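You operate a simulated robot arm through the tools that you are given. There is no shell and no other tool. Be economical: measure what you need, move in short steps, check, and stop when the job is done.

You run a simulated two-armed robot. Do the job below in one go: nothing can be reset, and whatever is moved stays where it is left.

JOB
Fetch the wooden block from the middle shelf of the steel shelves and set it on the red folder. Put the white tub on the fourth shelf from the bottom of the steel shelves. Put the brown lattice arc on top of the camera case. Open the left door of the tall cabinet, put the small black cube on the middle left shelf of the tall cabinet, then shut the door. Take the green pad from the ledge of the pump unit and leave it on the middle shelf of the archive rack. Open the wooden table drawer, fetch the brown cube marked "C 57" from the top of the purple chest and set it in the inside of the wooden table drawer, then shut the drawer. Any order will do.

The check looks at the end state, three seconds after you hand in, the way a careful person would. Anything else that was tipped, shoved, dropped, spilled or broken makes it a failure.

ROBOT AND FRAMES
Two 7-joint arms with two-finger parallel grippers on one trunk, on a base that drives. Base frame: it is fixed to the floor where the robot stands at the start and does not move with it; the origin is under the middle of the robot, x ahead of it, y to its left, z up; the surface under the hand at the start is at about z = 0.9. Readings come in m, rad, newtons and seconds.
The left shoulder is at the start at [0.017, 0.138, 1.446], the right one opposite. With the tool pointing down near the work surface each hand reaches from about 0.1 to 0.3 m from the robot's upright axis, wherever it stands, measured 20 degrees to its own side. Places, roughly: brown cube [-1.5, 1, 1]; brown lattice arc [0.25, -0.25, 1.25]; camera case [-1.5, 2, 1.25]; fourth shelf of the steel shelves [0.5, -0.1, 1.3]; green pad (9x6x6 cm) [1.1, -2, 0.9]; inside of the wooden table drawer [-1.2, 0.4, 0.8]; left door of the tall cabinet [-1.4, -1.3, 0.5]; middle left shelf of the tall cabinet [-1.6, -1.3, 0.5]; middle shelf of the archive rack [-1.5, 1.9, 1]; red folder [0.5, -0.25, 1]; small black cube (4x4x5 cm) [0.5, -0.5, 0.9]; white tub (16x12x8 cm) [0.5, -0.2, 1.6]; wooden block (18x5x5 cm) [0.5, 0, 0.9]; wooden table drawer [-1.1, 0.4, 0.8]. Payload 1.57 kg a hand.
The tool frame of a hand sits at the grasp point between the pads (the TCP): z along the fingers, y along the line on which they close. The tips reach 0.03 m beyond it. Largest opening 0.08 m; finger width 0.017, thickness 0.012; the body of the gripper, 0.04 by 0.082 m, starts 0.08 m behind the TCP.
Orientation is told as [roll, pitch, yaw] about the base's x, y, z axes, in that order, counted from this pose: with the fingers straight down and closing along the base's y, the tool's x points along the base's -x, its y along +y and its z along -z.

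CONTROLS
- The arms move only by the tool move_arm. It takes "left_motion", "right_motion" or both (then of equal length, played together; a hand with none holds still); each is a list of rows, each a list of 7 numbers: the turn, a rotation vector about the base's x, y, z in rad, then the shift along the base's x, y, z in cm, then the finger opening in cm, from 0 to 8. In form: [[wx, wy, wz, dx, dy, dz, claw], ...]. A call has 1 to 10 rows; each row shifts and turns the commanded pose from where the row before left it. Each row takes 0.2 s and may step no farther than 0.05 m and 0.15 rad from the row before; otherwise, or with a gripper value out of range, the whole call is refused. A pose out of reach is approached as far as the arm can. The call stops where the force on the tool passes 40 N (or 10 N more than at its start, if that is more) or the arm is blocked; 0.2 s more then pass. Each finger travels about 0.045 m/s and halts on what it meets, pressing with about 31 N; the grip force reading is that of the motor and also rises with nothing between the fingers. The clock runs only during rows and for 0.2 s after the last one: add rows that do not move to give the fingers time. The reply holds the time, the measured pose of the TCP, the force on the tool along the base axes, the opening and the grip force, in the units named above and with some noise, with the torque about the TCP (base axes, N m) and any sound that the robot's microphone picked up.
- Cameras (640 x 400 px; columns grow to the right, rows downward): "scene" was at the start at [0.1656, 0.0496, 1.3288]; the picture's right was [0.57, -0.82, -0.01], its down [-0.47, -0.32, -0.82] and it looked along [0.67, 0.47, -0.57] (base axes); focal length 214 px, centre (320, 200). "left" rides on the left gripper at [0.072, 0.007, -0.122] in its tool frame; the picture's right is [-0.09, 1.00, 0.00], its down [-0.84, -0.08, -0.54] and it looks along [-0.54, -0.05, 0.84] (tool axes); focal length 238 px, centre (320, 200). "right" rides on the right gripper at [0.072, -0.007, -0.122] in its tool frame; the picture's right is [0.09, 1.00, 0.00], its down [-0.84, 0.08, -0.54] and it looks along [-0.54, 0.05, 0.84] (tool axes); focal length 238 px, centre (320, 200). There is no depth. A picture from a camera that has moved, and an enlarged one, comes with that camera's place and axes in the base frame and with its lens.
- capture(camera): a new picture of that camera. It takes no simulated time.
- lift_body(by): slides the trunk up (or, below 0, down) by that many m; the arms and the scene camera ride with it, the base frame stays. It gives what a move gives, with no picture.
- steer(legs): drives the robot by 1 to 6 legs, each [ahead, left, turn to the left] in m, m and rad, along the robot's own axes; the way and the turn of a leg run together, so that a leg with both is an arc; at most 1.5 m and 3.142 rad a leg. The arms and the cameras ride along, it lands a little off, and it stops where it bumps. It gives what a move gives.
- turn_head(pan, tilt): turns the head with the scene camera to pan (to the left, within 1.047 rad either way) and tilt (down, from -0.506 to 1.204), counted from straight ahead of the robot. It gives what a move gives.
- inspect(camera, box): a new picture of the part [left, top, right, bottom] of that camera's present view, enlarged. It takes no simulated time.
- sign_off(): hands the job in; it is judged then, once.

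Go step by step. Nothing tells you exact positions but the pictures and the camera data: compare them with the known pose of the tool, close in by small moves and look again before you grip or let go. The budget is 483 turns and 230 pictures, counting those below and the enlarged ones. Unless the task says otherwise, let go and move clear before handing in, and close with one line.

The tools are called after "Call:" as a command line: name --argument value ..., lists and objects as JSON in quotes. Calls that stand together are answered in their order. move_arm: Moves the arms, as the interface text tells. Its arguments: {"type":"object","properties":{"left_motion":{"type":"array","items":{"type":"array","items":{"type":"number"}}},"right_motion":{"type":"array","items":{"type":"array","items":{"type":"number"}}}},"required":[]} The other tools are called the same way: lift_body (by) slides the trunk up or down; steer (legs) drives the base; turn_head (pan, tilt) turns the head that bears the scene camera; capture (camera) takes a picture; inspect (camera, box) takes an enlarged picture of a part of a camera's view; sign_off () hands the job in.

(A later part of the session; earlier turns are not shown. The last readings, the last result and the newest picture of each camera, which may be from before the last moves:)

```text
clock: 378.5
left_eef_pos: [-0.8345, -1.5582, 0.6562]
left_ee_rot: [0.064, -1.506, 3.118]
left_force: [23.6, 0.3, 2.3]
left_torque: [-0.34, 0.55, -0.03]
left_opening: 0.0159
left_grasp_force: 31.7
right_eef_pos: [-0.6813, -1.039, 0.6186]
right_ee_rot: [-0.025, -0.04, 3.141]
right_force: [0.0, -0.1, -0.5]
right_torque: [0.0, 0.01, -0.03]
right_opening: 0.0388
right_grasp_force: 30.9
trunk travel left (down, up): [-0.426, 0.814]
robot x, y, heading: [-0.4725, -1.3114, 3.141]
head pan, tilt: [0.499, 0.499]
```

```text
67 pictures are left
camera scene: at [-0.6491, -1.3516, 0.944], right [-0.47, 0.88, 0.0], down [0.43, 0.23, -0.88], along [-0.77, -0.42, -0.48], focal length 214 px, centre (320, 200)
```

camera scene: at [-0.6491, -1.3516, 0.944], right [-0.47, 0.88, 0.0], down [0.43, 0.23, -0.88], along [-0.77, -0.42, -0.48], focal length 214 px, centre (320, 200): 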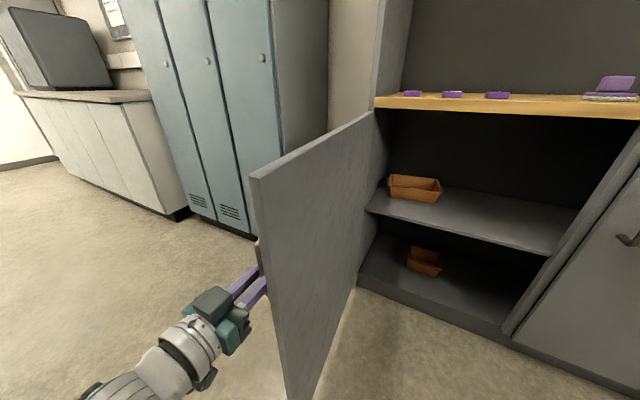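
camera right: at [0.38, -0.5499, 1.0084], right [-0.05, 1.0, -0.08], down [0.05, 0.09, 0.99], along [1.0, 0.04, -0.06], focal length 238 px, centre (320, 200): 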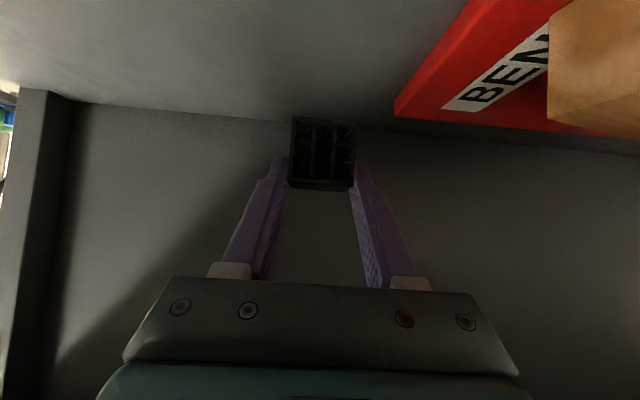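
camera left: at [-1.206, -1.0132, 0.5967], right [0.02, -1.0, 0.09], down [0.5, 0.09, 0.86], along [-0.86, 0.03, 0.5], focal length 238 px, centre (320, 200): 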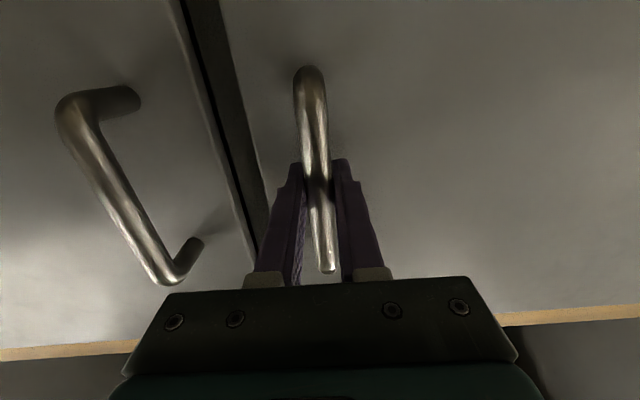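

The door is open ~92°. Release the handle; then I'll push the door further open from its inner side to make room for the left elbow.

Call:
move_arm --left_motion '[[0, 0, 0, 0, 0, 0, 2.2], [0, 0, 0, 0, 0, 0, 2.8], [0, 0, 0, 0, 0, 0, 2.8], [0, 0, 0, 3, 0, 0, 2.8], [0, 0, 0, 3, 0, 0, 2.8], [0, 0, 0, 0, 0, 0, 2.8]]'

Call:
steer --legs '[[-0.12, 0, 0], [0, -0.25, 0]]'

Call:
turn_head --pan 0.4 --tilt 0.5

Call:
capture --camera "scene"

```text
clock: 379.9
left_eef_pos: [-0.7816, -1.557, 0.6594]
left_ee_rot: [0.062, -1.511, 3.121]
left_force: [0.0, 0.0, -0.2]
left_torque: [-0.01, -0.02, -0.01]
left_opening: 0.0281
left_grasp_force: 0.0
right_eef_pos: [-0.689, -1.0387, 0.6205]
right_ee_rot: [-0.027, -0.046, 3.141]
right_force: [0.4, -0.2, -0.9]
right_torque: [-0.01, -0.02, 0.04]
right_opening: 0.0391
right_grasp_force: 30.5
trunk travel left (down, up): [-0.426, 0.814]
robot x, y, heading: [-0.4762, -1.3064, 3.132]
head pan, tilt: [0.499, 0.499]
```

```text
clock: 382.6
left_eef_pos: [-0.6602, -1.3001, 0.6591]
left_ee_rot: [0.063, -1.511, 3.111]
left_force: [0.1, 0.5, -0.5]
left_torque: [0.0, 0.0, 0.0]
left_opening: 0.028
left_grasp_force: 0.1
right_eef_pos: [-0.5642, -0.7831, 0.621]
right_ee_rot: [-0.026, -0.045, 3.134]
right_force: [-0.3, 0.5, -0.5]
right_torque: [-0.01, 0.03, 0.01]
right_opening: 0.0391
right_grasp_force: 31.0
trunk travel left (down, up): [-0.426, 0.814]
robot x, y, heading: [-0.352, -1.055, 3.126]
head pan, tilt: [0.499, 0.499]
```

```text
clock: 383.3
left_eef_pos: [-0.6614, -1.3022, 0.6597]
left_ee_rot: [0.069, -1.511, 3.107]
left_force: [-0.1, -0.5, 0.4]
left_torque: [-0.03, 0.0, 0.0]
left_opening: 0.028
left_grasp_force: 0.0
right_eef_pos: [-0.5632, -0.7835, 0.6204]
right_ee_rot: [-0.024, -0.046, 3.135]
right_force: [-0.4, 0.3, -0.1]
right_torque: [0.0, -0.01, 0.02]
right_opening: 0.039
right_grasp_force: 31.5
trunk travel left (down, up): [-0.426, 0.814]
robot x, y, heading: [-0.3513, -1.0518, 3.13]
head pan, tilt: [0.4, 0.499]
```

```text
66 pictures are left
camera scene: at [-0.5366, -1.0873, 0.9451], right [-0.38, 0.93, 0.0], down [0.44, 0.18, -0.88], along [-0.81, -0.33, -0.48], focal length 214 px, centre (320, 200)
```

scene: 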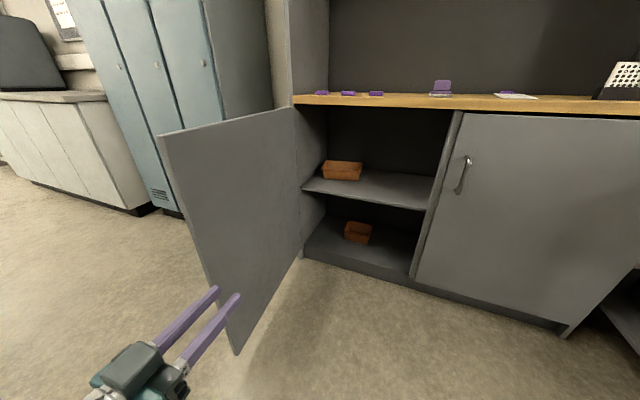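

Move in beside the door's inner face and push it further left.

Call:
move_arm --left_motion '[[0, 0, 0, 0, 0, 0, 1], [0, 0, 0, 0, 0, 0, 0], [0, 0, 0, 0, 0, 0, 0]]'

Call:
steer --legs '[[0.34, 0, 0.01], [0, 0.25, 0], [0.0, 0.2, 0]]'

Call:
capture --camera "scene"

```text
clock: 384.1
left_eef_pos: [-0.6602, -1.3015, 0.6592]
left_ee_rot: [0.067, -1.511, 3.11]
left_force: [-0.1, 0.0, -0.3]
left_torque: [0.01, -0.01, 0.02]
left_opening: 0.0
left_grasp_force: 21.6
right_eef_pos: [-0.5641, -0.7833, 0.6204]
right_ee_rot: [-0.023, -0.047, 3.135]
right_force: [0.2, -0.3, -0.1]
right_torque: [0.01, -0.06, -0.01]
right_opening: 0.0392
right_grasp_force: 31.2
trunk travel left (down, up): [-0.426, 0.814]
robot x, y, heading: [-0.3541, -1.0527, 3.123]
head pan, tilt: [0.4, 0.499]
```

```text
clock: 388.5
left_eef_pos: [-0.9912, -1.6299, 0.6587]
left_ee_rot: [0.046, -1.514, 3.109]
left_force: [1.3, 4.6, -0.9]
left_torque: [-0.01, -0.03, -0.12]
left_opening: 0.0001
left_grasp_force: 21.2
right_eef_pos: [-0.8999, -1.1247, 0.6197]
right_ee_rot: [-0.026, -0.044, -3.136]
right_force: [0.5, 0.4, -0.4]
right_torque: [-0.01, 0.0, -0.02]
right_opening: 0.0392
right_grasp_force: 30.6
trunk travel left (down, up): [-0.426, 0.814]
robot x, y, heading: [-0.6859, -1.3974, 3.137]
head pan, tilt: [0.4, 0.499]
stopped in leg 3: the force on the tool passed its limit at 55 N (the readings are from after the stop); the commanded pose is now the measured one
```

```text
65 pictures are left
camera scene: at [-0.8692, -1.4288, 0.945], right [-0.39, 0.92, 0.0], down [0.44, 0.19, -0.88], along [-0.81, -0.34, -0.48], focal length 214 px, centre (320, 200)
```

scene: 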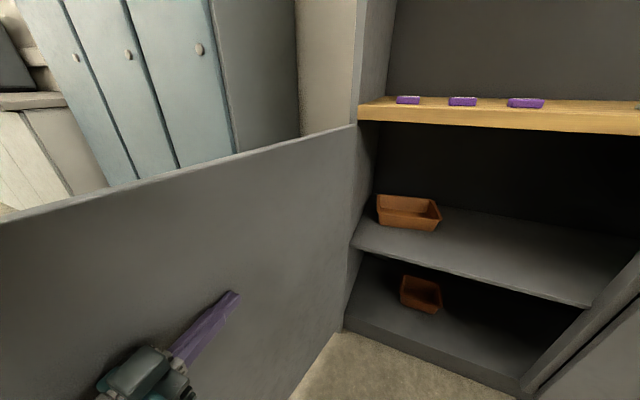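

The door is at its stop (~104°), good. Move clear, lower the trunk, raise the left hand, and pose the right hand (pitch -0.95) for the shelf.

Call:
steer --legs '[[0, -0.2, 0], [0, -0.17, 0]]'

Call:
lift_body --by -0.1

Call:
move_arm --left_motion '[[0, 0, 0, 0, 0, 4, 2], [0, 0, 0, 0, 0, 4, 2], [0, 0, 0, 0, 0, 4, 2], [0, 0, 0, 0, 0, 4, 2], [0, 0, 0, 0, 0, 4, 2], [0, 0, 0, 0, 0, 4, 2], [0, 0, 0, 0, 0, 4, 2], [0, 0, 0, 0, 0, 0, 2], [0, 0, 0, 0, 0, 0, 2]]' --right_motion '[[0, 0.1, 0, -2.5, -2, 1.5, 3], [0, 0.1, 0, -2.5, -2, 1.5, 3], [0, 0.1, 0, -2.5, -2, 1.5, 3], [0, 0.1, 0, -2.5, -2, 1.5, 3], [0, 0.1, 0, -2.5, -2, 1.5, 3], [0, 0.1, 0, -2.5, -2, 1.5, 3], [0, 0.1, 0, -2.5, -3, 1.5, 3], [0, 0.1, 0, -2.5, -3, 1.5, 3], [0, 0.1, 0, -1, -3, 0, 3]]'

Call:
move_arm --right_motion '[[0, 0, 0.1, 0, -2, 0, 3], [0, 0, 0.1, 0, -2, 0, 3], [0, 0, 0.1, 0, 0, 0, 3], [0, 0, 0, 0, 0, 0, 3]]'

Call:
capture --camera "scene"

```text
clock: 391.1
left_eef_pos: [-0.9919, -1.266, 0.6609]
left_ee_rot: [0.072, -1.516, 3.088]
left_force: [-0.3, 0.3, -0.4]
left_torque: [-0.02, 0.04, 0.03]
left_opening: 0.0
left_grasp_force: 20.7
right_eef_pos: [-0.9003, -0.7581, 0.6211]
right_ee_rot: [-0.026, -0.046, -3.135]
right_force: [-0.6, 0.2, 0.3]
right_torque: [-0.02, 0.02, 0.0]
right_opening: 0.039
right_grasp_force: 30.9
trunk travel left (down, up): [-0.426, 0.814]
robot x, y, heading: [-0.6817, -1.0237, 3.142]
head pan, tilt: [0.4, 0.499]
```

```text
clock: 392.4
left_eef_pos: [-0.9906, -1.2669, 0.5599]
left_ee_rot: [0.077, -1.516, 3.082]
left_force: [0.6, 0.3, -0.3]
left_torque: [-0.05, 0.02, 0.01]
left_opening: 0.0
left_grasp_force: 21.3
right_eef_pos: [-0.8997, -0.7594, 0.5193]
right_ee_rot: [-0.025, -0.046, -3.133]
right_force: [-0.9, -1.1, -0.7]
right_torque: [0.0, -0.01, 0.02]
right_opening: 0.039
right_grasp_force: 31.6
trunk travel left (down, up): [-0.326, 0.914]
robot x, y, heading: [-0.6822, -1.0269, 3.14]
head pan, tilt: [0.4, 0.499]
```

```text
clock: 394.4
left_eef_pos: [-1.0217, -1.2829, 0.7885]
left_ee_rot: [0.098, -1.516, 3.063]
left_force: [-0.4, 0.5, -0.7]
left_torque: [0.01, -0.03, -0.01]
left_opening: 0.0199
left_grasp_force: 0.1
left hand out of reach, approached as far as the arm can: row 6, 7
right_eef_pos: [-1.1082, -0.9722, 0.642]
right_ee_rot: [-0.032, -0.947, -3.129]
right_force: [0.6, -0.1, -0.2]
right_torque: [0.02, 0.01, 0.0]
right_opening: 0.0394
right_grasp_force: 30.4
trunk travel left (down, up): [-0.326, 0.914]
robot x, y, heading: [-0.6872, -1.0202, 3.142]
head pan, tilt: [0.4, 0.499]
```

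```text
clock: 395.4
left_eef_pos: [-1.0223, -1.2826, 0.7885]
left_ee_rot: [0.084, -1.516, 3.078]
left_force: [0.3, 0.3, 0.5]
left_torque: [0.03, 0.0, -0.01]
left_opening: 0.0198
left_grasp_force: 0.1
right_eef_pos: [-1.1093, -1.0105, 0.6397]
right_ee_rot: [-0.033, -0.947, -2.83]
right_force: [-0.5, -0.5, -0.8]
right_torque: [0.0, 0.0, 0.0]
right_opening: 0.039
right_grasp_force: 31.4
trunk travel left (down, up): [-0.326, 0.914]
robot x, y, heading: [-0.6864, -1.0256, 3.14]
head pan, tilt: [0.4, 0.499]
```

```text
64 pictures are left
camera scene: at [-0.8692, -1.0632, 0.8451], right [-0.39, 0.92, 0.0], down [0.44, 0.19, -0.88], along [-0.81, -0.34, -0.48], focal length 214 px, centre (320, 200)
```

scene: 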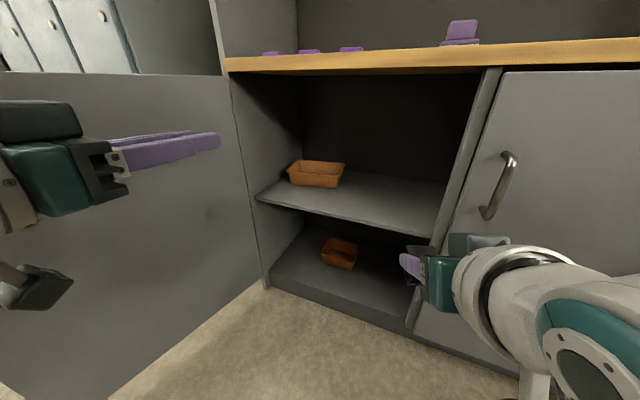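

Both hands are well placed. Drive in: forward 0.25 m, slightly left.

Call:
steer --legs '[[0.08, 0.04, 0], [0.17, 0.01, 0]]'

Call:
capture --camera "scene"

Call:
capture --camera "right"

```text
clock: 397.6
left_eef_pos: [-1.2668, -1.3339, 0.7877]
left_ee_rot: [0.079, -1.517, 3.086]
left_force: [-0.7, -0.1, 0.1]
left_torque: [-0.02, -0.02, 0.0]
left_opening: 0.02
left_grasp_force: 0.0
right_eef_pos: [-1.3548, -1.0619, 0.6396]
right_ee_rot: [-0.032, -0.943, -2.827]
right_force: [-0.8, 0.6, -1.0]
right_torque: [0.0, -0.02, -0.03]
right_opening: 0.0389
right_grasp_force: 30.8
trunk travel left (down, up): [-0.326, 0.914]
robot x, y, heading: [-0.9241, -1.0776, -3.136]
head pan, tilt: [0.4, 0.499]
```

```text
63 pictures are left
camera scene: at [-1.1145, -1.1143, 0.8451], right [-0.39, 0.92, 0.0], down [0.44, 0.19, -0.88], along [-0.81, -0.34, -0.48], focal length 214 px, centre (320, 200)
```

scene: 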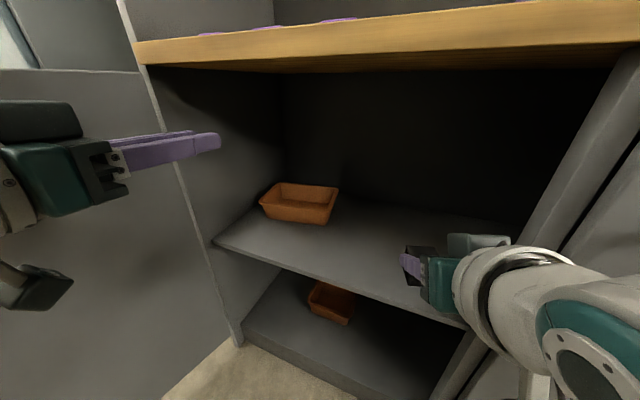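

```text
62 pictures are left
camera right: at [-1.2217, -1.0156, 0.6541], right [0.33, -0.94, -0.09], down [-0.02, -0.11, 0.99], along [-0.94, -0.33, -0.06], focal length 238 px, centre (320, 200)
```

right: 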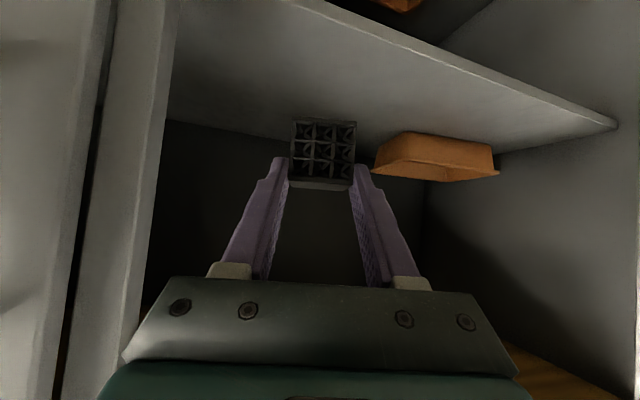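

Move the cube 8.5 cm deeper and 4 cm left.

Call:
move_arm --right_motion '[[0, 0, 0, -3, -1.3, -1, 3], [0, 0, 0, -3, -1.3, -1, 3], [0, 0, 0, -2.5, -1.3, -1, 3], [0, 0, 0, 0, 0, -1, 3], [0, 0, 0, 0, 0, 0, 3]]'

Call:
capture --camera "scene"

```text
clock: 398.8
left_eef_pos: [-1.2656, -1.3344, 0.7896]
left_ee_rot: [0.077, -1.517, 3.086]
left_force: [0.0, 0.4, -0.4]
left_torque: [0.04, -0.01, 0.0]
left_opening: 0.0199
left_grasp_force: 0.1
right_eef_pos: [-1.4412, -1.1032, 0.6007]
right_ee_rot: [-0.03, -0.947, -2.826]
right_force: [0.8, -0.2, -0.8]
right_torque: [0.0, -0.01, 0.01]
right_opening: 0.0391
right_grasp_force: 30.9
trunk travel left (down, up): [-0.326, 0.914]
robot x, y, heading: [-0.9317, -1.075, -3.139]
head pan, tilt: [0.4, 0.499]
```

```text
61 pictures are left
camera scene: at [-1.1145, -1.1144, 0.8451], right [-0.39, 0.92, 0.0], down [0.44, 0.19, -0.88], along [-0.81, -0.34, -0.48], focal length 214 px, centre (320, 200)
```

scene: 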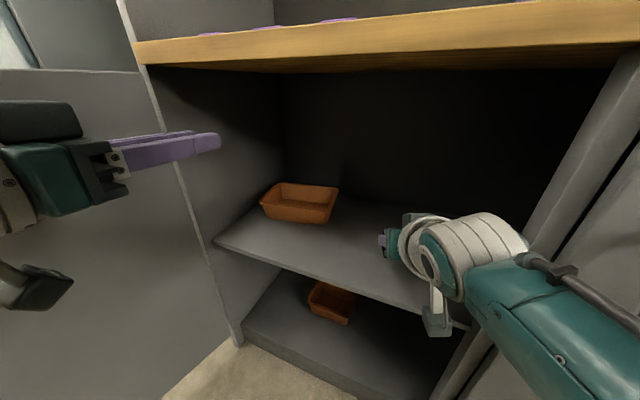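

Lower in small steps toward the shelf (expected contact at TCP z ≈ 0.54).

Call:
move_arm --right_motion '[[0, 0, 0, 0, 0, -1.5, 3], [0, 0, 0, 0, 0, -1.5, 3], [0, 0, 0, 0, 0, -0.7, 3], [0, 0, 0, 0, 0, 0, 3]]'

Call:
capture --camera "right"

```text
clock: 399.8
left_eef_pos: [-1.2665, -1.3341, 0.7885]
left_ee_rot: [0.077, -1.516, 3.087]
left_force: [-1.0, -0.4, 0.2]
left_torque: [-0.01, 0.01, -0.01]
left_opening: 0.02
left_grasp_force: 0.2
right_eef_pos: [-1.441, -1.102, 0.5621]
right_ee_rot: [-0.032, -0.944, -2.827]
right_force: [0.2, -0.6, -0.5]
right_torque: [0.03, -0.02, -0.03]
right_opening: 0.0388
right_grasp_force: 30.7
trunk travel left (down, up): [-0.326, 0.914]
robot x, y, heading: [-0.932, -1.0735, -3.137]
head pan, tilt: [0.4, 0.499]
```

```text
60 pictures are left
camera right: at [-1.307, -1.0554, 0.5772], right [0.34, -0.94, -0.09], down [-0.02, -0.11, 0.99], along [-0.94, -0.33, -0.06], focal length 238 px, centre (320, 200)
```

right: 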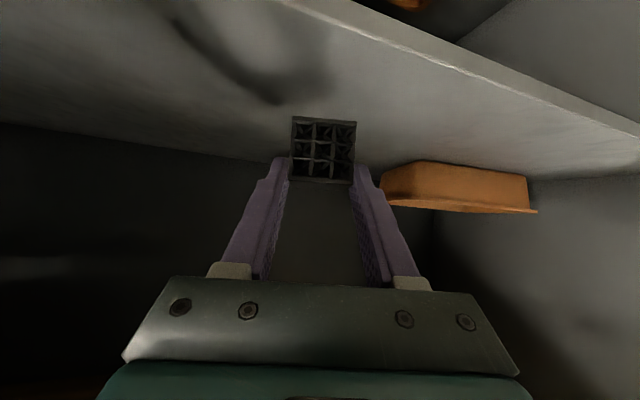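

Call:
move_arm --right_motion '[[0, 0, 0, 0, 0, -0.7, 3], [0, 0, 0, 0, 0, -0.5, 3], [0, 0, 0, 0, 0, -0.5, 3], [0, 0, 0, 0, 0, 0, 3]]'

```text
clock: 400.8
left_eef_pos: [-1.2661, -1.3351, 0.7878]
left_ee_rot: [0.077, -1.517, 3.086]
left_force: [0.8, -0.3, 0.6]
left_torque: [-0.01, -0.01, 0.03]
left_opening: 0.0201
left_grasp_force: 0.1
right_eef_pos: [-1.437, -1.1011, 0.5473]
right_ee_rot: [-0.029, -0.944, -2.828]
right_force: [0.6, 0.0, -0.4]
right_torque: [0.0, 0.01, 0.0]
right_opening: 0.039
right_grasp_force: 31.7
trunk travel left (down, up): [-0.326, 0.914]
robot x, y, heading: [-0.9303, -1.0775, -3.135]
head pan, tilt: [0.4, 0.499]
```

Call:
lift_body --by -0.008

Call:
lift_body --by -0.006

Call:
capture --camera "right"

```text
clock: 401.4
left_eef_pos: [-1.2663, -1.3343, 0.7812]
left_ee_rot: [0.078, -1.515, 3.086]
left_force: [0.0, -0.1, 0.8]
left_torque: [-0.01, -0.01, -0.02]
left_opening: 0.0198
left_grasp_force: 0.0
right_eef_pos: [-1.4364, -1.1006, 0.5401]
right_ee_rot: [-0.031, -0.944, -2.827]
right_force: [-0.6, 0.8, -0.8]
right_torque: [0.03, 0.0, 0.02]
right_opening: 0.0391
right_grasp_force: 31.6
trunk travel left (down, up): [-0.318, 0.922]
robot x, y, heading: [-0.9284, -1.0805, -3.139]
head pan, tilt: [0.4, 0.499]
```

```text
clock: 401.9
left_eef_pos: [-1.2658, -1.3354, 0.7748]
left_ee_rot: [0.079, -1.516, 3.086]
left_force: [0.3, -0.3, 0.3]
left_torque: [0.04, 0.01, 0.01]
left_opening: 0.0205
left_grasp_force: 0.1
right_eef_pos: [-1.437, -1.1004, 0.5332]
right_ee_rot: [-0.03, -0.944, -2.827]
right_force: [0.3, 0.2, -0.2]
right_torque: [-0.01, -0.02, -0.03]
right_opening: 0.0393
right_grasp_force: 30.8
trunk travel left (down, up): [-0.312, 0.928]
robot x, y, heading: [-0.9296, -1.0766, -3.14]
head pan, tilt: [0.4, 0.499]
```

```text
59 pictures are left
camera right: at [-1.3039, -1.0535, 0.548], right [0.33, -0.94, -0.09], down [-0.02, -0.11, 0.99], along [-0.94, -0.33, -0.06], focal length 238 px, centre (320, 200)
```

right: 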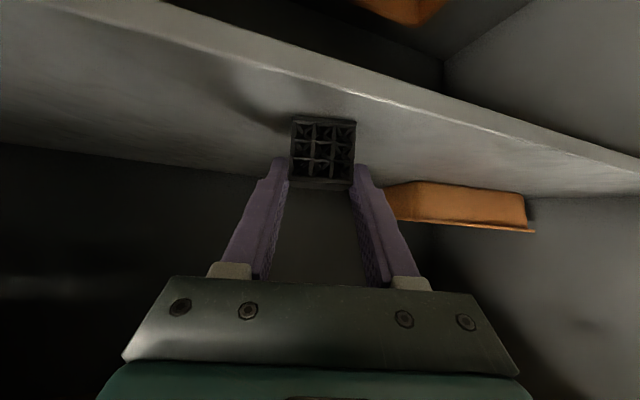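

Call:
lift_body --by -0.006

Call:
lift_body --by -0.006

```text
clock: 402.5
left_eef_pos: [-1.2669, -1.3345, 0.7686]
left_ee_rot: [0.075, -1.518, 3.089]
left_force: [-0.4, -0.3, 0.1]
left_torque: [-0.03, 0.03, 0.01]
left_opening: 0.0198
left_grasp_force: 0.0
right_eef_pos: [-1.4383, -1.1009, 0.5307]
right_ee_rot: [-0.03, -0.949, -2.826]
right_force: [3.4, 1.1, 14.4]
right_torque: [-0.3, -0.08, 0.03]
right_opening: 0.0391
right_grasp_force: 30.6
trunk travel left (down, up): [-0.306, 0.934]
robot x, y, heading: [-0.9285, -1.0794, -3.139]
head pan, tilt: [0.4, 0.499]
```

```text
clock: 403.0
left_eef_pos: [-1.267, -1.3349, 0.7626]
left_ee_rot: [0.077, -1.519, 3.089]
left_force: [-0.2, -1.1, -0.5]
left_torque: [0.0, -0.01, 0.05]
left_opening: 0.0198
left_grasp_force: 0.0
right_eef_pos: [-1.4412, -1.1007, 0.5237]
right_ee_rot: [-0.032, -0.953, -2.824]
right_force: [3.2, 1.9, 26.7]
right_torque: [-0.33, 0.41, -0.02]
right_opening: 0.0393
right_grasp_force: 30.3
trunk travel left (down, up): [-0.3, 0.94]
robot x, y, heading: [-0.9273, -1.0779, -3.137]
head pan, tilt: [0.4, 0.499]
```

Contact. Ease up 4 mm, release, and rise.

Call:
lift_body --by 0.006

Call:
move_arm --right_motion '[[0, 0, 0, 0, 0, 0, 4.5], [0, 0, 0, 0, 0, 0, 5.5], [0, 0, 0, 0, 0, 0, 6.5], [0, 0, 0, 0, 0, 0, 6.5], [0, 0, 0, 2, 0.6, 1, 6.5], [0, 0, 0, 3, 1, 1, 6.5], [0, 0, 0, 3, 1, 1, 6.5], [0, 0, 0, 0, 0, 0, 6.5]]'

Call:
capture --camera "right"

```text
clock: 403.6
left_eef_pos: [-1.2662, -1.3346, 0.7677]
left_ee_rot: [0.08, -1.518, 3.085]
left_force: [0.4, 0.5, 0.7]
left_torque: [-0.02, -0.02, -0.04]
left_opening: 0.02
left_grasp_force: 0.0
right_eef_pos: [-1.4367, -1.099, 0.526]
right_ee_rot: [-0.032, -0.94, -2.828]
right_force: [0.8, 0.3, 3.4]
right_torque: [-0.15, 0.1, 0.02]
right_opening: 0.0389
right_grasp_force: 31.5
trunk travel left (down, up): [-0.306, 0.934]
robot x, y, heading: [-0.9329, -1.0818, -3.136]
head pan, tilt: [0.4, 0.499]
```

```text
clock: 405.4
left_eef_pos: [-1.2668, -1.3342, 0.7667]
left_ee_rot: [0.077, -1.516, 3.085]
left_force: [-0.6, -0.7, 0.2]
left_torque: [-0.01, -0.01, -0.01]
left_opening: 0.02
left_grasp_force: 0.2
right_eef_pos: [-1.3582, -1.0754, 0.5555]
right_ee_rot: [-0.03, -0.944, -2.825]
right_force: [-0.2, -0.9, 0.0]
right_torque: [0.04, -0.02, -0.01]
right_opening: 0.0651
right_grasp_force: 0.1
right hand out of reach, approached as far as the arm can: row 5
trunk travel left (down, up): [-0.306, 0.934]
robot x, y, heading: [-0.9247, -1.0772, -3.139]
head pan, tilt: [0.4, 0.499]
```

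```text
58 pictures are left
camera right: at [-1.2243, -1.0282, 0.571], right [0.34, -0.94, -0.09], down [-0.02, -0.11, 0.99], along [-0.94, -0.33, -0.06], focal length 238 px, centre (320, 200)
```

right: 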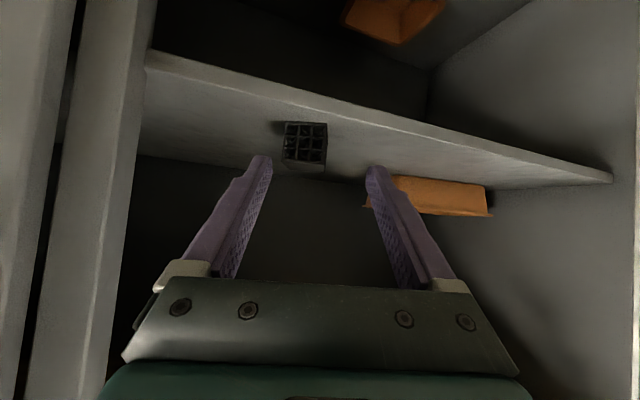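

The cube stands on the middle left shelf. Now back off, tuck the right hand, and go round to the door's outer side to shut it.

Call:
steer --legs '[[-0.3, -0.02, 0]]'

Call:
move_arm --right_motion '[[0, 0, -0.1, 2, 2, 1, 5], [0, 0, -0.1, 2, 2, 1, 4], [0, 0, -0.1, 2, 2, 1, 3], [0, -0.12, 0, 2.5, 3, 1, 2], [0, -0.12, 0, 2.5, 3, 1, 2], [0, -0.12, 0, 2.5, 3, 1, 2], [0, -0.12, 0, 2.5, 3, 1, 2], [0, -0.12, 0, 2.5, 3, 1, 2], [0, -0.12, 0, 2.5, 3, 1, 2], [0, -0.12, 0, 2, 3, 1, 2]]'

Call:
steer --legs '[[-0.24, 0, 0], [0, 0.58, 0]]'

Call:
turn_head --pan 0.2 --tilt 0.5

Call:
capture --camera "scene"

```text
clock: 407.4
left_eef_pos: [-0.9691, -1.3132, 0.7676]
left_ee_rot: [0.078, -1.516, 3.086]
left_force: [-0.2, 0.0, 0.1]
left_torque: [-0.01, 0.04, -0.01]
left_opening: 0.0201
left_grasp_force: 0.0
right_eef_pos: [-1.0618, -1.0536, 0.5564]
right_ee_rot: [-0.033, -0.944, -2.825]
right_force: [0.1, -0.9, 0.1]
right_torque: [-0.02, 0.02, 0.0]
right_opening: 0.0648
right_grasp_force: 0.1
trunk travel left (down, up): [-0.306, 0.934]
robot x, y, heading: [-0.6339, -1.0526, -3.14]
head pan, tilt: [0.4, 0.499]
```

```text
clock: 408.2
left_eef_pos: [-0.9693, -1.314, 0.7685]
left_ee_rot: [0.073, -1.519, 3.089]
left_force: [0.1, -0.8, -0.4]
left_torque: [0.01, 0.0, -0.02]
left_opening: 0.0201
left_grasp_force: 0.1
right_eef_pos: [-1.0052, -0.9519, 0.5705]
right_ee_rot: [-0.303, -0.934, -2.854]
right_force: [-0.3, -1.0, 0.2]
right_torque: [-0.01, -0.01, 0.02]
right_opening: 0.0202
right_grasp_force: 0.0
trunk travel left (down, up): [-0.306, 0.934]
robot x, y, heading: [-0.6315, -1.0549, -3.134]
head pan, tilt: [0.4, 0.499]
stopped in row 4 (right hand): the arm was blocked; the commanded pose is now the measured one
```

```text
clock: 412.9
left_eef_pos: [-0.7499, -1.8872, 0.7695]
left_ee_rot: [0.075, -1.517, 3.061]
left_force: [0.5, 0.4, 0.3]
left_torque: [0.04, -0.03, 0.01]
left_opening: 0.0201
left_grasp_force: 0.1
right_eef_pos: [-0.7771, -1.5239, 0.571]
right_ee_rot: [-0.302, -0.935, -2.886]
right_force: [-1.2, -1.0, -0.3]
right_torque: [0.03, -0.03, 0.01]
right_opening: 0.02
right_grasp_force: 0.1
trunk travel left (down, up): [-0.306, 0.934]
robot x, y, heading: [-0.4046, -1.641, 3.114]
head pan, tilt: [0.4, 0.499]
```

```text
clock: 413.6
left_eef_pos: [-0.7494, -1.8874, 0.7685]
left_ee_rot: [0.072, -1.517, 3.065]
left_force: [0.4, -0.4, 0.4]
left_torque: [0.01, 0.01, -0.02]
left_opening: 0.0202
left_grasp_force: 0.1
right_eef_pos: [-0.7762, -1.5235, 0.5726]
right_ee_rot: [-0.306, -0.935, -2.884]
right_force: [-0.1, -0.9, -0.7]
right_torque: [0.0, -0.01, -0.02]
right_opening: 0.0201
right_grasp_force: 0.0
trunk travel left (down, up): [-0.306, 0.934]
robot x, y, heading: [-0.4066, -1.6381, 3.114]
head pan, tilt: [0.201, 0.499]
```

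```text
57 pictures are left
camera scene: at [-0.5962, -1.6541, 0.8251], right [-0.17, 0.98, 0.0], down [0.47, 0.08, -0.88], along [-0.86, -0.15, -0.48], focal length 214 px, centre (320, 200)
```

scene: 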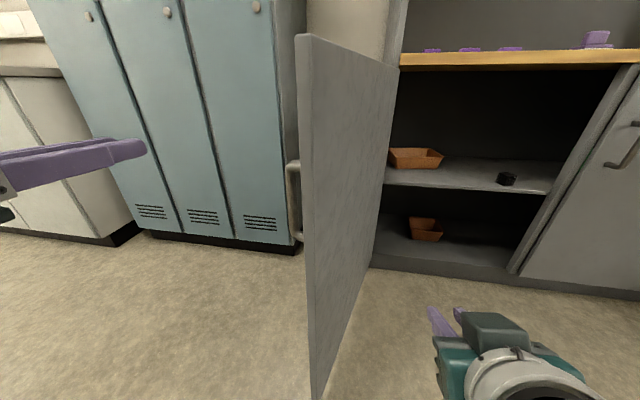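

The black cube stands well on the shelf. The right arm's tuck was interrupted; I'll continue it in gentler steps.

Call:
move_arm --right_motion '[[0, 0, 0, 2, 3, 1, 2], [0, 0, 0, 2, 3, 1, 2], [0.05, -0.1, 0, 2, 3, 1, 2], [0.05, -0.1, 0, 2, 2, 1, 2], [0.05, -0.1, 0, 2, 2, 1, 2], [0.05, -0.1, -0.05, 2, 2, 1, 2], [0, -0.1, -0.05, 2, 0, 1, 2], [0, -0.1, -0.05, 2, 0, 0, 2], [0, -0.1, -0.05, 0, 0, 0, 2], [0, 0, 0, 0, 0, 0, 2]]'

```text
clock: 415.8
left_eef_pos: [-0.7487, -1.8877, 0.7673]
left_ee_rot: [0.068, -1.515, 3.069]
left_force: [0.3, -0.3, -0.2]
left_torque: [0.0, 0.02, 0.02]
left_opening: 0.02
left_grasp_force: 0.1
right_eef_pos: [-0.6378, -1.3741, 0.6213]
right_ee_rot: [-0.346, -0.199, -3.038]
right_force: [0.3, -0.5, 0.0]
right_torque: [0.0, -0.01, 0.01]
right_opening: 0.0201
right_grasp_force: 0.1
right hand out of reach, approached as far as the arm can: row 6, 7, 8
trunk travel left (down, up): [-0.306, 0.934]
robot x, y, heading: [-0.4052, -1.6411, 3.113]
head pan, tilt: [0.201, 0.499]
```

Right hand tucked. Extend the left hand, move in beside the door's outer face, and push it closed by strafing right.

Call:
move_arm --left_motion '[[0, 0, 0, -3, 0, 0, 0], [0, 0, 0, -3, 0, 0, 0], [0, 0, 0, -2, 0, 0, 0], [0, 0, 0, 0, 0, 0, 0]]'

Call:
steer --legs '[[0.13, 0, 0.028], [0.01, -0.26, 0]]'

Call:
capture --camera "scene"

```text
clock: 416.8
left_eef_pos: [-0.8298, -1.8876, 0.7675]
left_ee_rot: [0.078, -1.518, 3.055]
left_force: [0.0, 0.1, 0.1]
left_torque: [0.0, -0.03, 0.02]
left_opening: 0.0
left_grasp_force: 21.1
right_eef_pos: [-0.6385, -1.3749, 0.6217]
right_ee_rot: [-0.347, -0.201, -3.038]
right_force: [0.2, 0.0, 0.9]
right_torque: [0.0, -0.02, 0.02]
right_opening: 0.0202
right_grasp_force: 0.0
trunk travel left (down, up): [-0.306, 0.934]
robot x, y, heading: [-0.4044, -1.6426, 3.113]
head pan, tilt: [0.201, 0.499]
```

```text
clock: 419.5
left_eef_pos: [-0.9559, -1.6631, 0.7644]
left_ee_rot: [0.177, -1.502, 2.988]
left_force: [22.3, -3.7, 11.0]
left_torque: [-0.26, -3.03, -0.58]
left_opening: 0.0
left_grasp_force: 21.8
right_eef_pos: [-0.7787, -1.1446, 0.6216]
right_ee_rot: [-0.347, -0.198, -3.011]
right_force: [-0.7, 0.2, -0.4]
right_torque: [-0.03, -0.01, -0.04]
right_opening: 0.0201
right_grasp_force: 0.1
trunk travel left (down, up): [-0.306, 0.934]
robot x, y, heading: [-0.5475, -1.3979, 3.139]
head pan, tilt: [0.201, 0.499]
stopped in leg 2: the robot was blocked; the commanded pose is now the measured one
```

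```text
56 pictures are left
camera scene: at [-0.7299, -1.4221, 0.8243], right [-0.2, 0.98, 0.0], down [0.47, 0.1, -0.88], along [-0.86, -0.17, -0.48], focal length 214 px, centre (320, 200)
```

scene: 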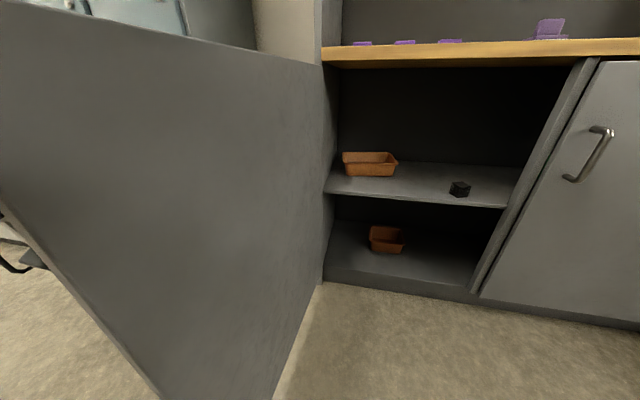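

The hand caught on the handle. I'll back off and instead re-grip the handle and swing the door shut along the arc.

Call:
steer --legs '[[0, 0.1, 0], [-0.16, 0.06, 0]]'

Call:
turn_head --pan 0.2 --tilt 0.5

Call:
capture --camera "scene"

Call:
capture --camera "left"

```text
clock: 421.7
left_eef_pos: [-0.8074, -1.8248, 0.7668]
left_ee_rot: [0.15, -1.51, 3.012]
left_force: [-0.5, -0.4, 0.2]
left_torque: [0.02, 0.02, -0.01]
left_opening: 0.0001
left_grasp_force: 21.3
right_eef_pos: [-0.6303, -1.3051, 0.6215]
right_ee_rot: [-0.347, -0.203, -3.014]
right_force: [0.6, 0.2, -0.9]
right_torque: [0.04, 0.0, 0.01]
right_opening: 0.02
right_grasp_force: 0.0
trunk travel left (down, up): [-0.306, 0.934]
robot x, y, heading: [-0.3891, -1.5656, 3.14]
head pan, tilt: [0.201, 0.499]
```

```text
clock: 422.3
left_eef_pos: [-0.8062, -1.8244, 0.7654]
left_ee_rot: [0.15, -1.51, 3.014]
left_force: [0.0, -0.2, -0.1]
left_torque: [0.01, 0.03, -0.02]
left_opening: 0.0
left_grasp_force: 21.1
right_eef_pos: [-0.6301, -1.3069, 0.6231]
right_ee_rot: [-0.346, -0.203, -3.013]
right_force: [0.3, 0.3, -0.9]
right_torque: [0.0, -0.03, 0.02]
right_opening: 0.0201
right_grasp_force: 0.0
trunk travel left (down, up): [-0.306, 0.934]
robot x, y, heading: [-0.3867, -1.5655, 3.139]
head pan, tilt: [0.201, 0.499]
```

```text
55 pictures are left
camera scene: at [-0.5802, -1.5844, 0.8251], right [-0.2, 0.98, 0.0], down [0.47, 0.09, -0.88], along [-0.86, -0.17, -0.48], focal length 214 px, centre (320, 200)
```

scene: 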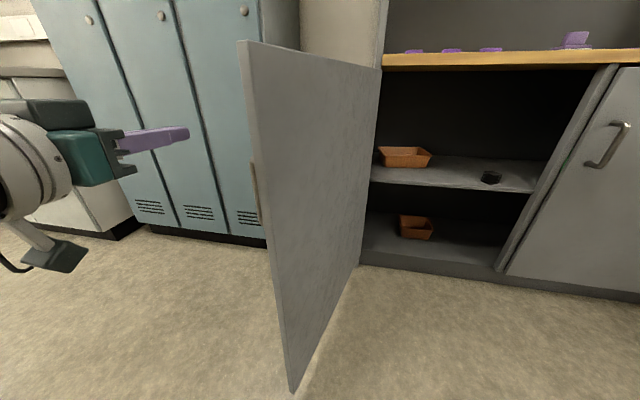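

```text
54 pictures are left
camera left: at [-0.6797, -1.8292, 0.703], right [0.01, -0.99, 0.1], down [0.49, 0.1, 0.87], along [-0.87, 0.04, 0.49], focal length 238 px, centre (320, 200)
```

left: 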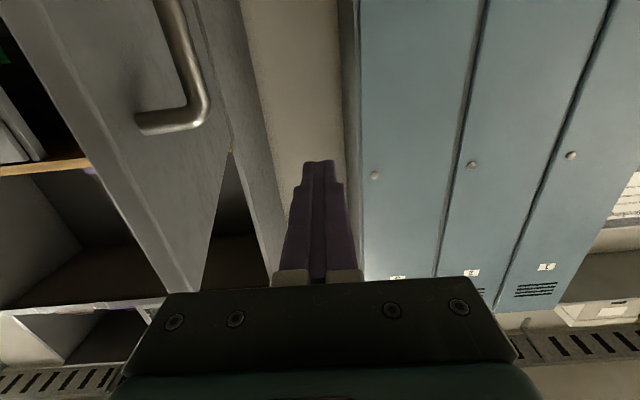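

The door is at ~107°; the bar is near (-0.885, -1.735). I'll yaw the left hand parallel to the door, lower it to handle height, and line up.

Call:
move_arm --left_motion '[[0, 0, 0, 4, 0, -1, 1], [0, 0, 0, 3, 0, -2, 2.6], [0, 0, -0.1, 0, 0, -2, 2.6], [0, 0, -0.1, 0, 0, -2, 2.6], [0, 0, -0.1, 0, 0, -2, 2.6], [0, 0, 0, 0, 2, -1, 2.6], [0, 0, 0, 0, 2, 0, 2.6], [0, 0, 0, 0, 0, 0, 2.6]]'

Call:
capture --camera "left"

Call:
turn_head --pan 0.5 --tilt 0.5

Call:
capture --camera "scene"

```text
clock: 424.1
left_eef_pos: [-0.7388, -1.7828, 0.6659]
left_ee_rot: [0.153, -1.51, 2.711]
left_force: [0.5, -0.8, 0.8]
left_torque: [-0.01, 0.0, -0.02]
left_opening: 0.0262
left_grasp_force: 0.1
right_eef_pos: [-0.6298, -1.3075, 0.6231]
right_ee_rot: [-0.348, -0.202, -3.016]
right_force: [0.6, 0.2, 0.5]
right_torque: [-0.02, 0.02, 0.01]
right_opening: 0.02
right_grasp_force: 0.0
trunk travel left (down, up): [-0.306, 0.934]
robot x, y, heading: [-0.3902, -1.5662, 3.142]
head pan, tilt: [0.201, 0.499]
```

```text
53 pictures are left
camera left: at [-0.6179, -1.825, 0.6029], right [-0.28, -0.95, 0.1], down [0.5, -0.05, 0.87], along [-0.82, 0.29, 0.49], focal length 238 px, centre (320, 200)
```

left: 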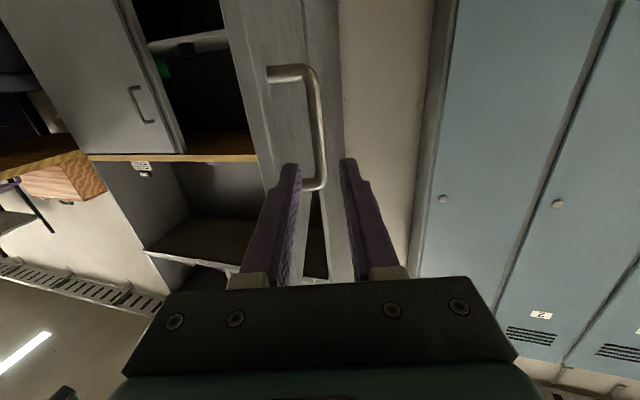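

```text
clock: 424.9
left_eef_pos: [-0.7387, -1.7836, 0.666]
left_ee_rot: [0.146, -1.511, 2.71]
left_force: [-0.7, 1.0, -0.1]
left_torque: [-0.02, 0.0, 0.0]
left_opening: 0.0262
left_grasp_force: 0.0
right_eef_pos: [-0.631, -1.3061, 0.6229]
right_ee_rot: [-0.347, -0.202, -3.015]
right_force: [0.2, 0.0, -0.7]
right_torque: [0.02, -0.01, 0.03]
right_opening: 0.0201
right_grasp_force: 0.0
trunk travel left (down, up): [-0.306, 0.934]
robot x, y, heading: [-0.39, -1.5643, 3.138]
head pan, tilt: [0.499, 0.499]
```

```text
52 pictures are left
camera scene: at [-0.5712, -1.6097, 0.8251], right [-0.48, 0.88, 0.0], down [0.42, 0.23, -0.88], along [-0.77, -0.42, -0.48], focal length 214 px, centre (320, 200)
```

scene: 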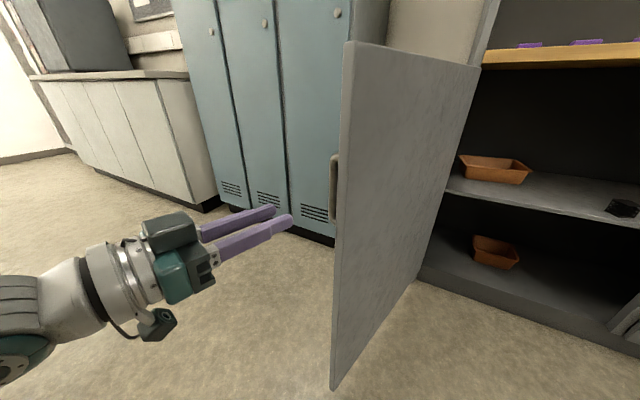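

The bar is right on the hand's line of approach at (-0.90, -1.732). Advance with base and arm, then grip.

Call:
steer --legs '[[0.08, -0.028, 0]]'

Call:
capture --camera "left"

```text
clock: 426.0
left_eef_pos: [-0.8176, -1.7539, 0.666]
left_ee_rot: [0.147, -1.51, 2.716]
left_force: [-0.2, 0.0, 0.4]
left_torque: [0.02, -0.04, 0.0]
left_opening: 0.026
left_grasp_force: 0.0
right_eef_pos: [-0.7084, -1.2776, 0.6219]
right_ee_rot: [-0.346, -0.201, -3.013]
right_force: [0.4, 0.1, 0.2]
right_torque: [-0.03, 0.0, -0.02]
right_opening: 0.0202
right_grasp_force: 0.0
trunk travel left (down, up): [-0.306, 0.934]
robot x, y, heading: [-0.4657, -1.5366, 3.133]
head pan, tilt: [0.499, 0.499]
```

```text
51 pictures are left
camera left: at [-0.6971, -1.7967, 0.6028], right [-0.28, -0.95, 0.1], down [0.49, -0.05, 0.87], along [-0.82, 0.29, 0.49], focal length 238 px, centre (320, 200)
```

left: 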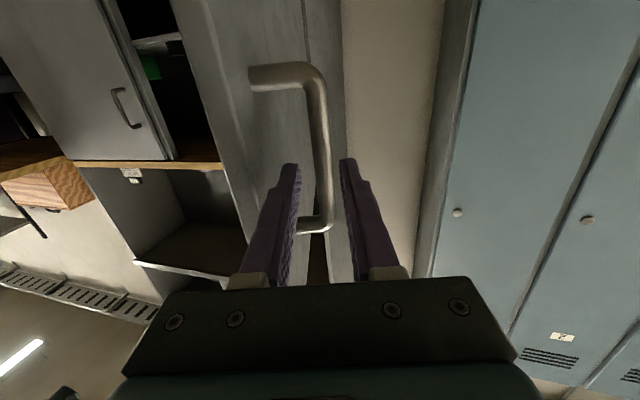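

Call:
move_arm --left_motion '[[0, 0, 0, -2.4, 0.85, 0, 2.6], [0, 0, 0, -2.4, 0.85, 0, 2.6], [0, 0, 0, -2.2, 0.8, 0, 2.6], [0, 0, 0, 0, 0, 0, 2.6], [0, 0, 0, 0, 0, 0, 1], [0, 0, 0, 0, 0, 0, 0], [0, 0, 0, 0, 0, 0, 0], [0, 0, 0, 0, 0, 0, 0]]'

Call:
capture --camera "left"

```text
clock: 427.8
left_eef_pos: [-0.8873, -1.7303, 0.6666]
left_ee_rot: [0.144, -1.509, 2.716]
left_force: [0.1, 0.5, -0.2]
left_torque: [-0.08, 0.06, 0.01]
left_opening: 0.0158
left_grasp_force: 31.5
right_eef_pos: [-0.7092, -1.2781, 0.6223]
right_ee_rot: [-0.348, -0.201, -3.013]
right_force: [0.5, -0.2, -0.1]
right_torque: [-0.01, -0.01, -0.01]
right_opening: 0.02
right_grasp_force: 0.0
trunk travel left (down, up): [-0.306, 0.934]
robot x, y, heading: [-0.4672, -1.5352, 3.142]
head pan, tilt: [0.499, 0.499]
```

```text
50 pictures are left
camera left: at [-0.7674, -1.7714, 0.6031], right [-0.28, -0.95, 0.1], down [0.5, -0.05, 0.87], along [-0.82, 0.29, 0.49], focal length 238 px, centre (320, 200)
```

left: 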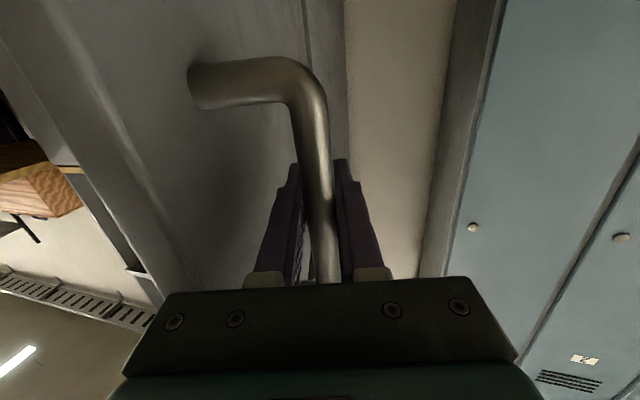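

Gripped. Swing the door shut along the arc with base legs.

Call:
steer --legs '[[-0.035, -0.1, 0], [-0.016, -0.1, 0]]'

Call:
steer --legs '[[0.018, -0.132, 0]]'

```text
clock: 429.7
left_eef_pos: [-0.8447, -1.5281, 0.6706]
left_ee_rot: [0.229, -1.516, 2.631]
left_force: [-23.3, -0.9, 5.3]
left_torque: [-0.21, -0.53, -0.08]
left_opening: 0.0158
left_grasp_force: 31.8
right_eef_pos: [-0.6659, -1.0773, 0.6233]
right_ee_rot: [-0.347, -0.207, -3.015]
right_force: [-0.4, -0.3, 0.1]
right_torque: [0.01, 0.01, -0.02]
right_opening: 0.02
right_grasp_force: 0.0
trunk travel left (down, up): [-0.306, 0.934]
robot x, y, heading: [-0.4186, -1.338, 3.135]
head pan, tilt: [0.499, 0.499]
```

```text
clock: 431.0
left_eef_pos: [-0.8622, -1.4018, 0.6713]
left_ee_rot: [0.261, -1.517, 2.598]
left_force: [-24.5, -6.7, 0.0]
left_torque: [-0.09, -0.58, -0.13]
left_opening: 0.0163
left_grasp_force: 31.2
right_eef_pos: [-0.6829, -0.9499, 0.6221]
right_ee_rot: [-0.346, -0.207, -3.016]
right_force: [-0.3, 0.2, -0.1]
right_torque: [-0.02, 0.01, -0.02]
right_opening: 0.0199
right_grasp_force: 0.1
trunk travel left (down, up): [-0.306, 0.934]
robot x, y, heading: [-0.4383, -1.2061, 3.138]
head pan, tilt: [0.499, 0.499]
```

Call:
steer --legs '[[0.03, -0.065, 0], [0.035, -0.062, 0]]'

Call:
steer --legs '[[0.04, -0.056, 0], [0.045, -0.05, 0]]'

Call:
capture --camera "scene"

```text
clock: 432.5
left_eef_pos: [-0.901, -1.3053, 0.6702]
left_ee_rot: [0.045, -1.523, 2.822]
left_force: [10.3, -0.2, 5.0]
left_torque: [-0.46, -1.04, 2.66]
left_opening: 0.0158
left_grasp_force: 31.0
right_eef_pos: [-0.7198, -0.8509, 0.621]
right_ee_rot: [-0.348, -0.198, -3.015]
right_force: [-0.5, 0.1, 1.1]
right_torque: [-0.02, -0.04, 0.04]
right_opening: 0.02
right_grasp_force: 0.0
trunk travel left (down, up): [-0.306, 0.934]
robot x, y, heading: [-0.4864, -1.1108, 3.139]
head pan, tilt: [0.499, 0.499]
stopped in leg 2: the force on the tool passed its limit at 47 N (the readings are from after the stop); the commanded pose is now the measured one
```

```text
clock: 433.4
left_eef_pos: [-0.9138, -1.2798, 0.6693]
left_ee_rot: [-0.081, -1.526, 2.956]
left_force: [22.4, 5.2, 7.7]
left_torque: [-0.92, -0.98, 4.4]
left_opening: 0.0152
left_grasp_force: 31.6
right_eef_pos: [-0.7349, -0.8238, 0.6209]
right_ee_rot: [-0.345, -0.196, -3.008]
right_force: [-0.4, 0.6, -0.4]
right_torque: [0.0, -0.01, -0.01]
right_opening: 0.0202
right_grasp_force: 0.0
trunk travel left (down, up): [-0.306, 0.934]
robot x, y, heading: [-0.5032, -1.086, -3.145]
head pan, tilt: [0.499, 0.499]
stopped in leg 1: the force on the tool passed its limit at 46 N (the readings are from after the stop); the commanded pose is now the measured one
```

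```text
49 pictures are left
camera scene: at [-0.6765, -1.1272, 0.8242], right [-0.48, 0.88, 0.0], down [0.42, 0.23, -0.88], along [-0.77, -0.42, -0.48], focal length 214 px, centre (320, 200)
```

scene: 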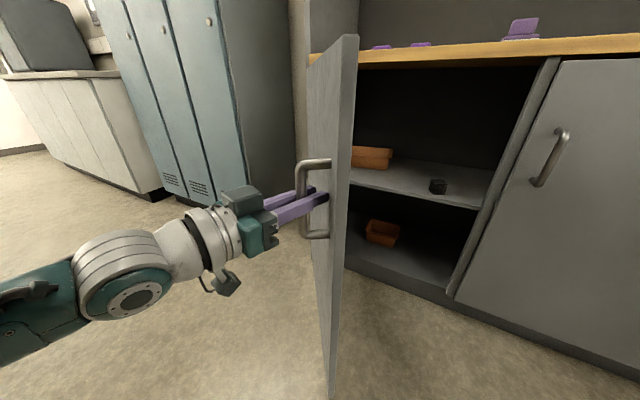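

The fingertips jam against the door face at this angle. I'll loosen the grip, pull back 2.5 cm so the fingers only straddle the bar, and keep pushing.

Call:
move_arm --left_motion '[[0, 0, 0, 0, 0, 0, 2.6], [0, 0, 0, 0, 0, 0, 3.2], [0, 0, 0, 1.3, -0.2, 0, 3.2], [0, 0, 0, 1.2, -0.2, 0, 3.2], [0, 0, 0, 0, 0, 0, 3.2]]'

Call:
capture --camera "left"

```text
clock: 434.6
left_eef_pos: [-0.8934, -1.285, 0.6748]
left_ee_rot: [-0.053, -1.535, 2.927]
left_force: [0.7, 2.4, 0.8]
left_torque: [-0.01, 0.03, -0.09]
left_opening: 0.0332
left_grasp_force: 0.4
right_eef_pos: [-0.7403, -0.8264, 0.6226]
right_ee_rot: [-0.346, -0.201, -3.011]
right_force: [0.6, 0.2, 0.3]
right_torque: [-0.01, 0.01, -0.01]
right_opening: 0.0197
right_grasp_force: 0.1
trunk travel left (down, up): [-0.306, 0.934]
robot x, y, heading: [-0.5017, -1.0842, 3.147]
head pan, tilt: [0.499, 0.499]
```

```text
48 pictures are left
camera left: at [-0.774, -1.3247, 0.6073], right [-0.27, -0.96, 0.09], down [0.51, -0.06, 0.86], along [-0.82, 0.28, 0.51], focal length 238 px, centre (320, 200)
```

left: 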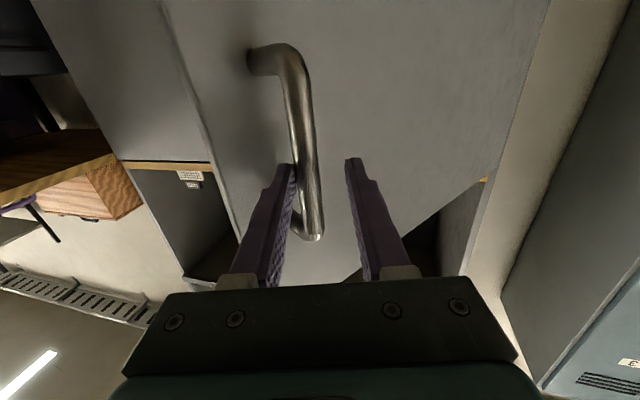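

Call:
move_arm --left_motion '[[0, 0, 0.1, 0, 0, 0, 3.2], [0, 0, 0.1, 0, 0, 0, 3.2], [0, 0, 0, 0, 0, 0, 3.2]]'

Call:
steer --legs '[[0.045, -0.065, 0], [0.05, -0.06, 0]]'

Call:
capture --camera "scene"

```text
clock: 435.4
left_eef_pos: [-0.894, -1.2861, 0.6734]
left_ee_rot: [-0.022, -1.533, 3.095]
left_force: [-0.2, 0.3, -0.6]
left_torque: [0.0, -0.02, -0.03]
left_opening: 0.0322
left_grasp_force: 0.0
right_eef_pos: [-0.742, -0.8257, 0.6214]
right_ee_rot: [-0.347, -0.2, -3.01]
right_force: [0.0, -0.6, -1.0]
right_torque: [0.01, -0.02, 0.01]
right_opening: 0.0199
right_grasp_force: 0.1
trunk travel left (down, up): [-0.306, 0.934]
robot x, y, heading: [-0.5019, -1.087, 3.14]
head pan, tilt: [0.499, 0.499]
```

```text
clock: 437.1
left_eef_pos: [-0.9896, -1.162, 0.6737]
left_ee_rot: [-0.021, -1.532, 3.095]
left_force: [-1.1, 0.3, 0.1]
left_torque: [0.02, -0.05, -0.02]
left_opening: 0.032
left_grasp_force: 0.1
right_eef_pos: [-0.8344, -0.7032, 0.6225]
right_ee_rot: [-0.343, -0.203, -3.01]
right_force: [-1.0, 0.0, 0.1]
right_torque: [0.02, 0.04, 0.01]
right_opening: 0.02
right_grasp_force: 0.1
trunk travel left (down, up): [-0.306, 0.934]
robot x, y, heading: [-0.5961, -0.9642, 3.138]
head pan, tilt: [0.499, 0.499]
```

```text
47 pictures are left
camera scene: at [-0.7762, -1.0048, 0.8251], right [-0.48, 0.88, 0.0], down [0.42, 0.23, -0.88], along [-0.77, -0.42, -0.48], focal length 214 px, centre (320, 200)
```

scene: 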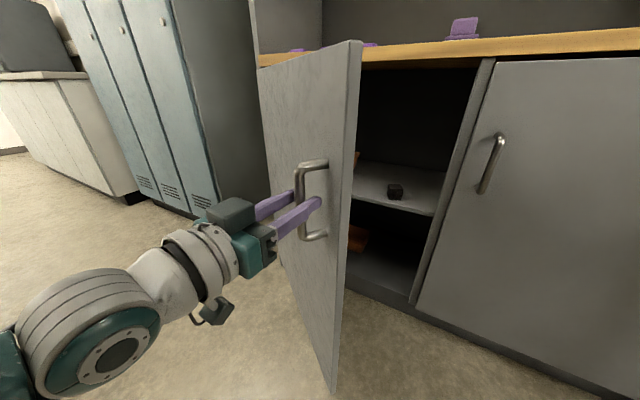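

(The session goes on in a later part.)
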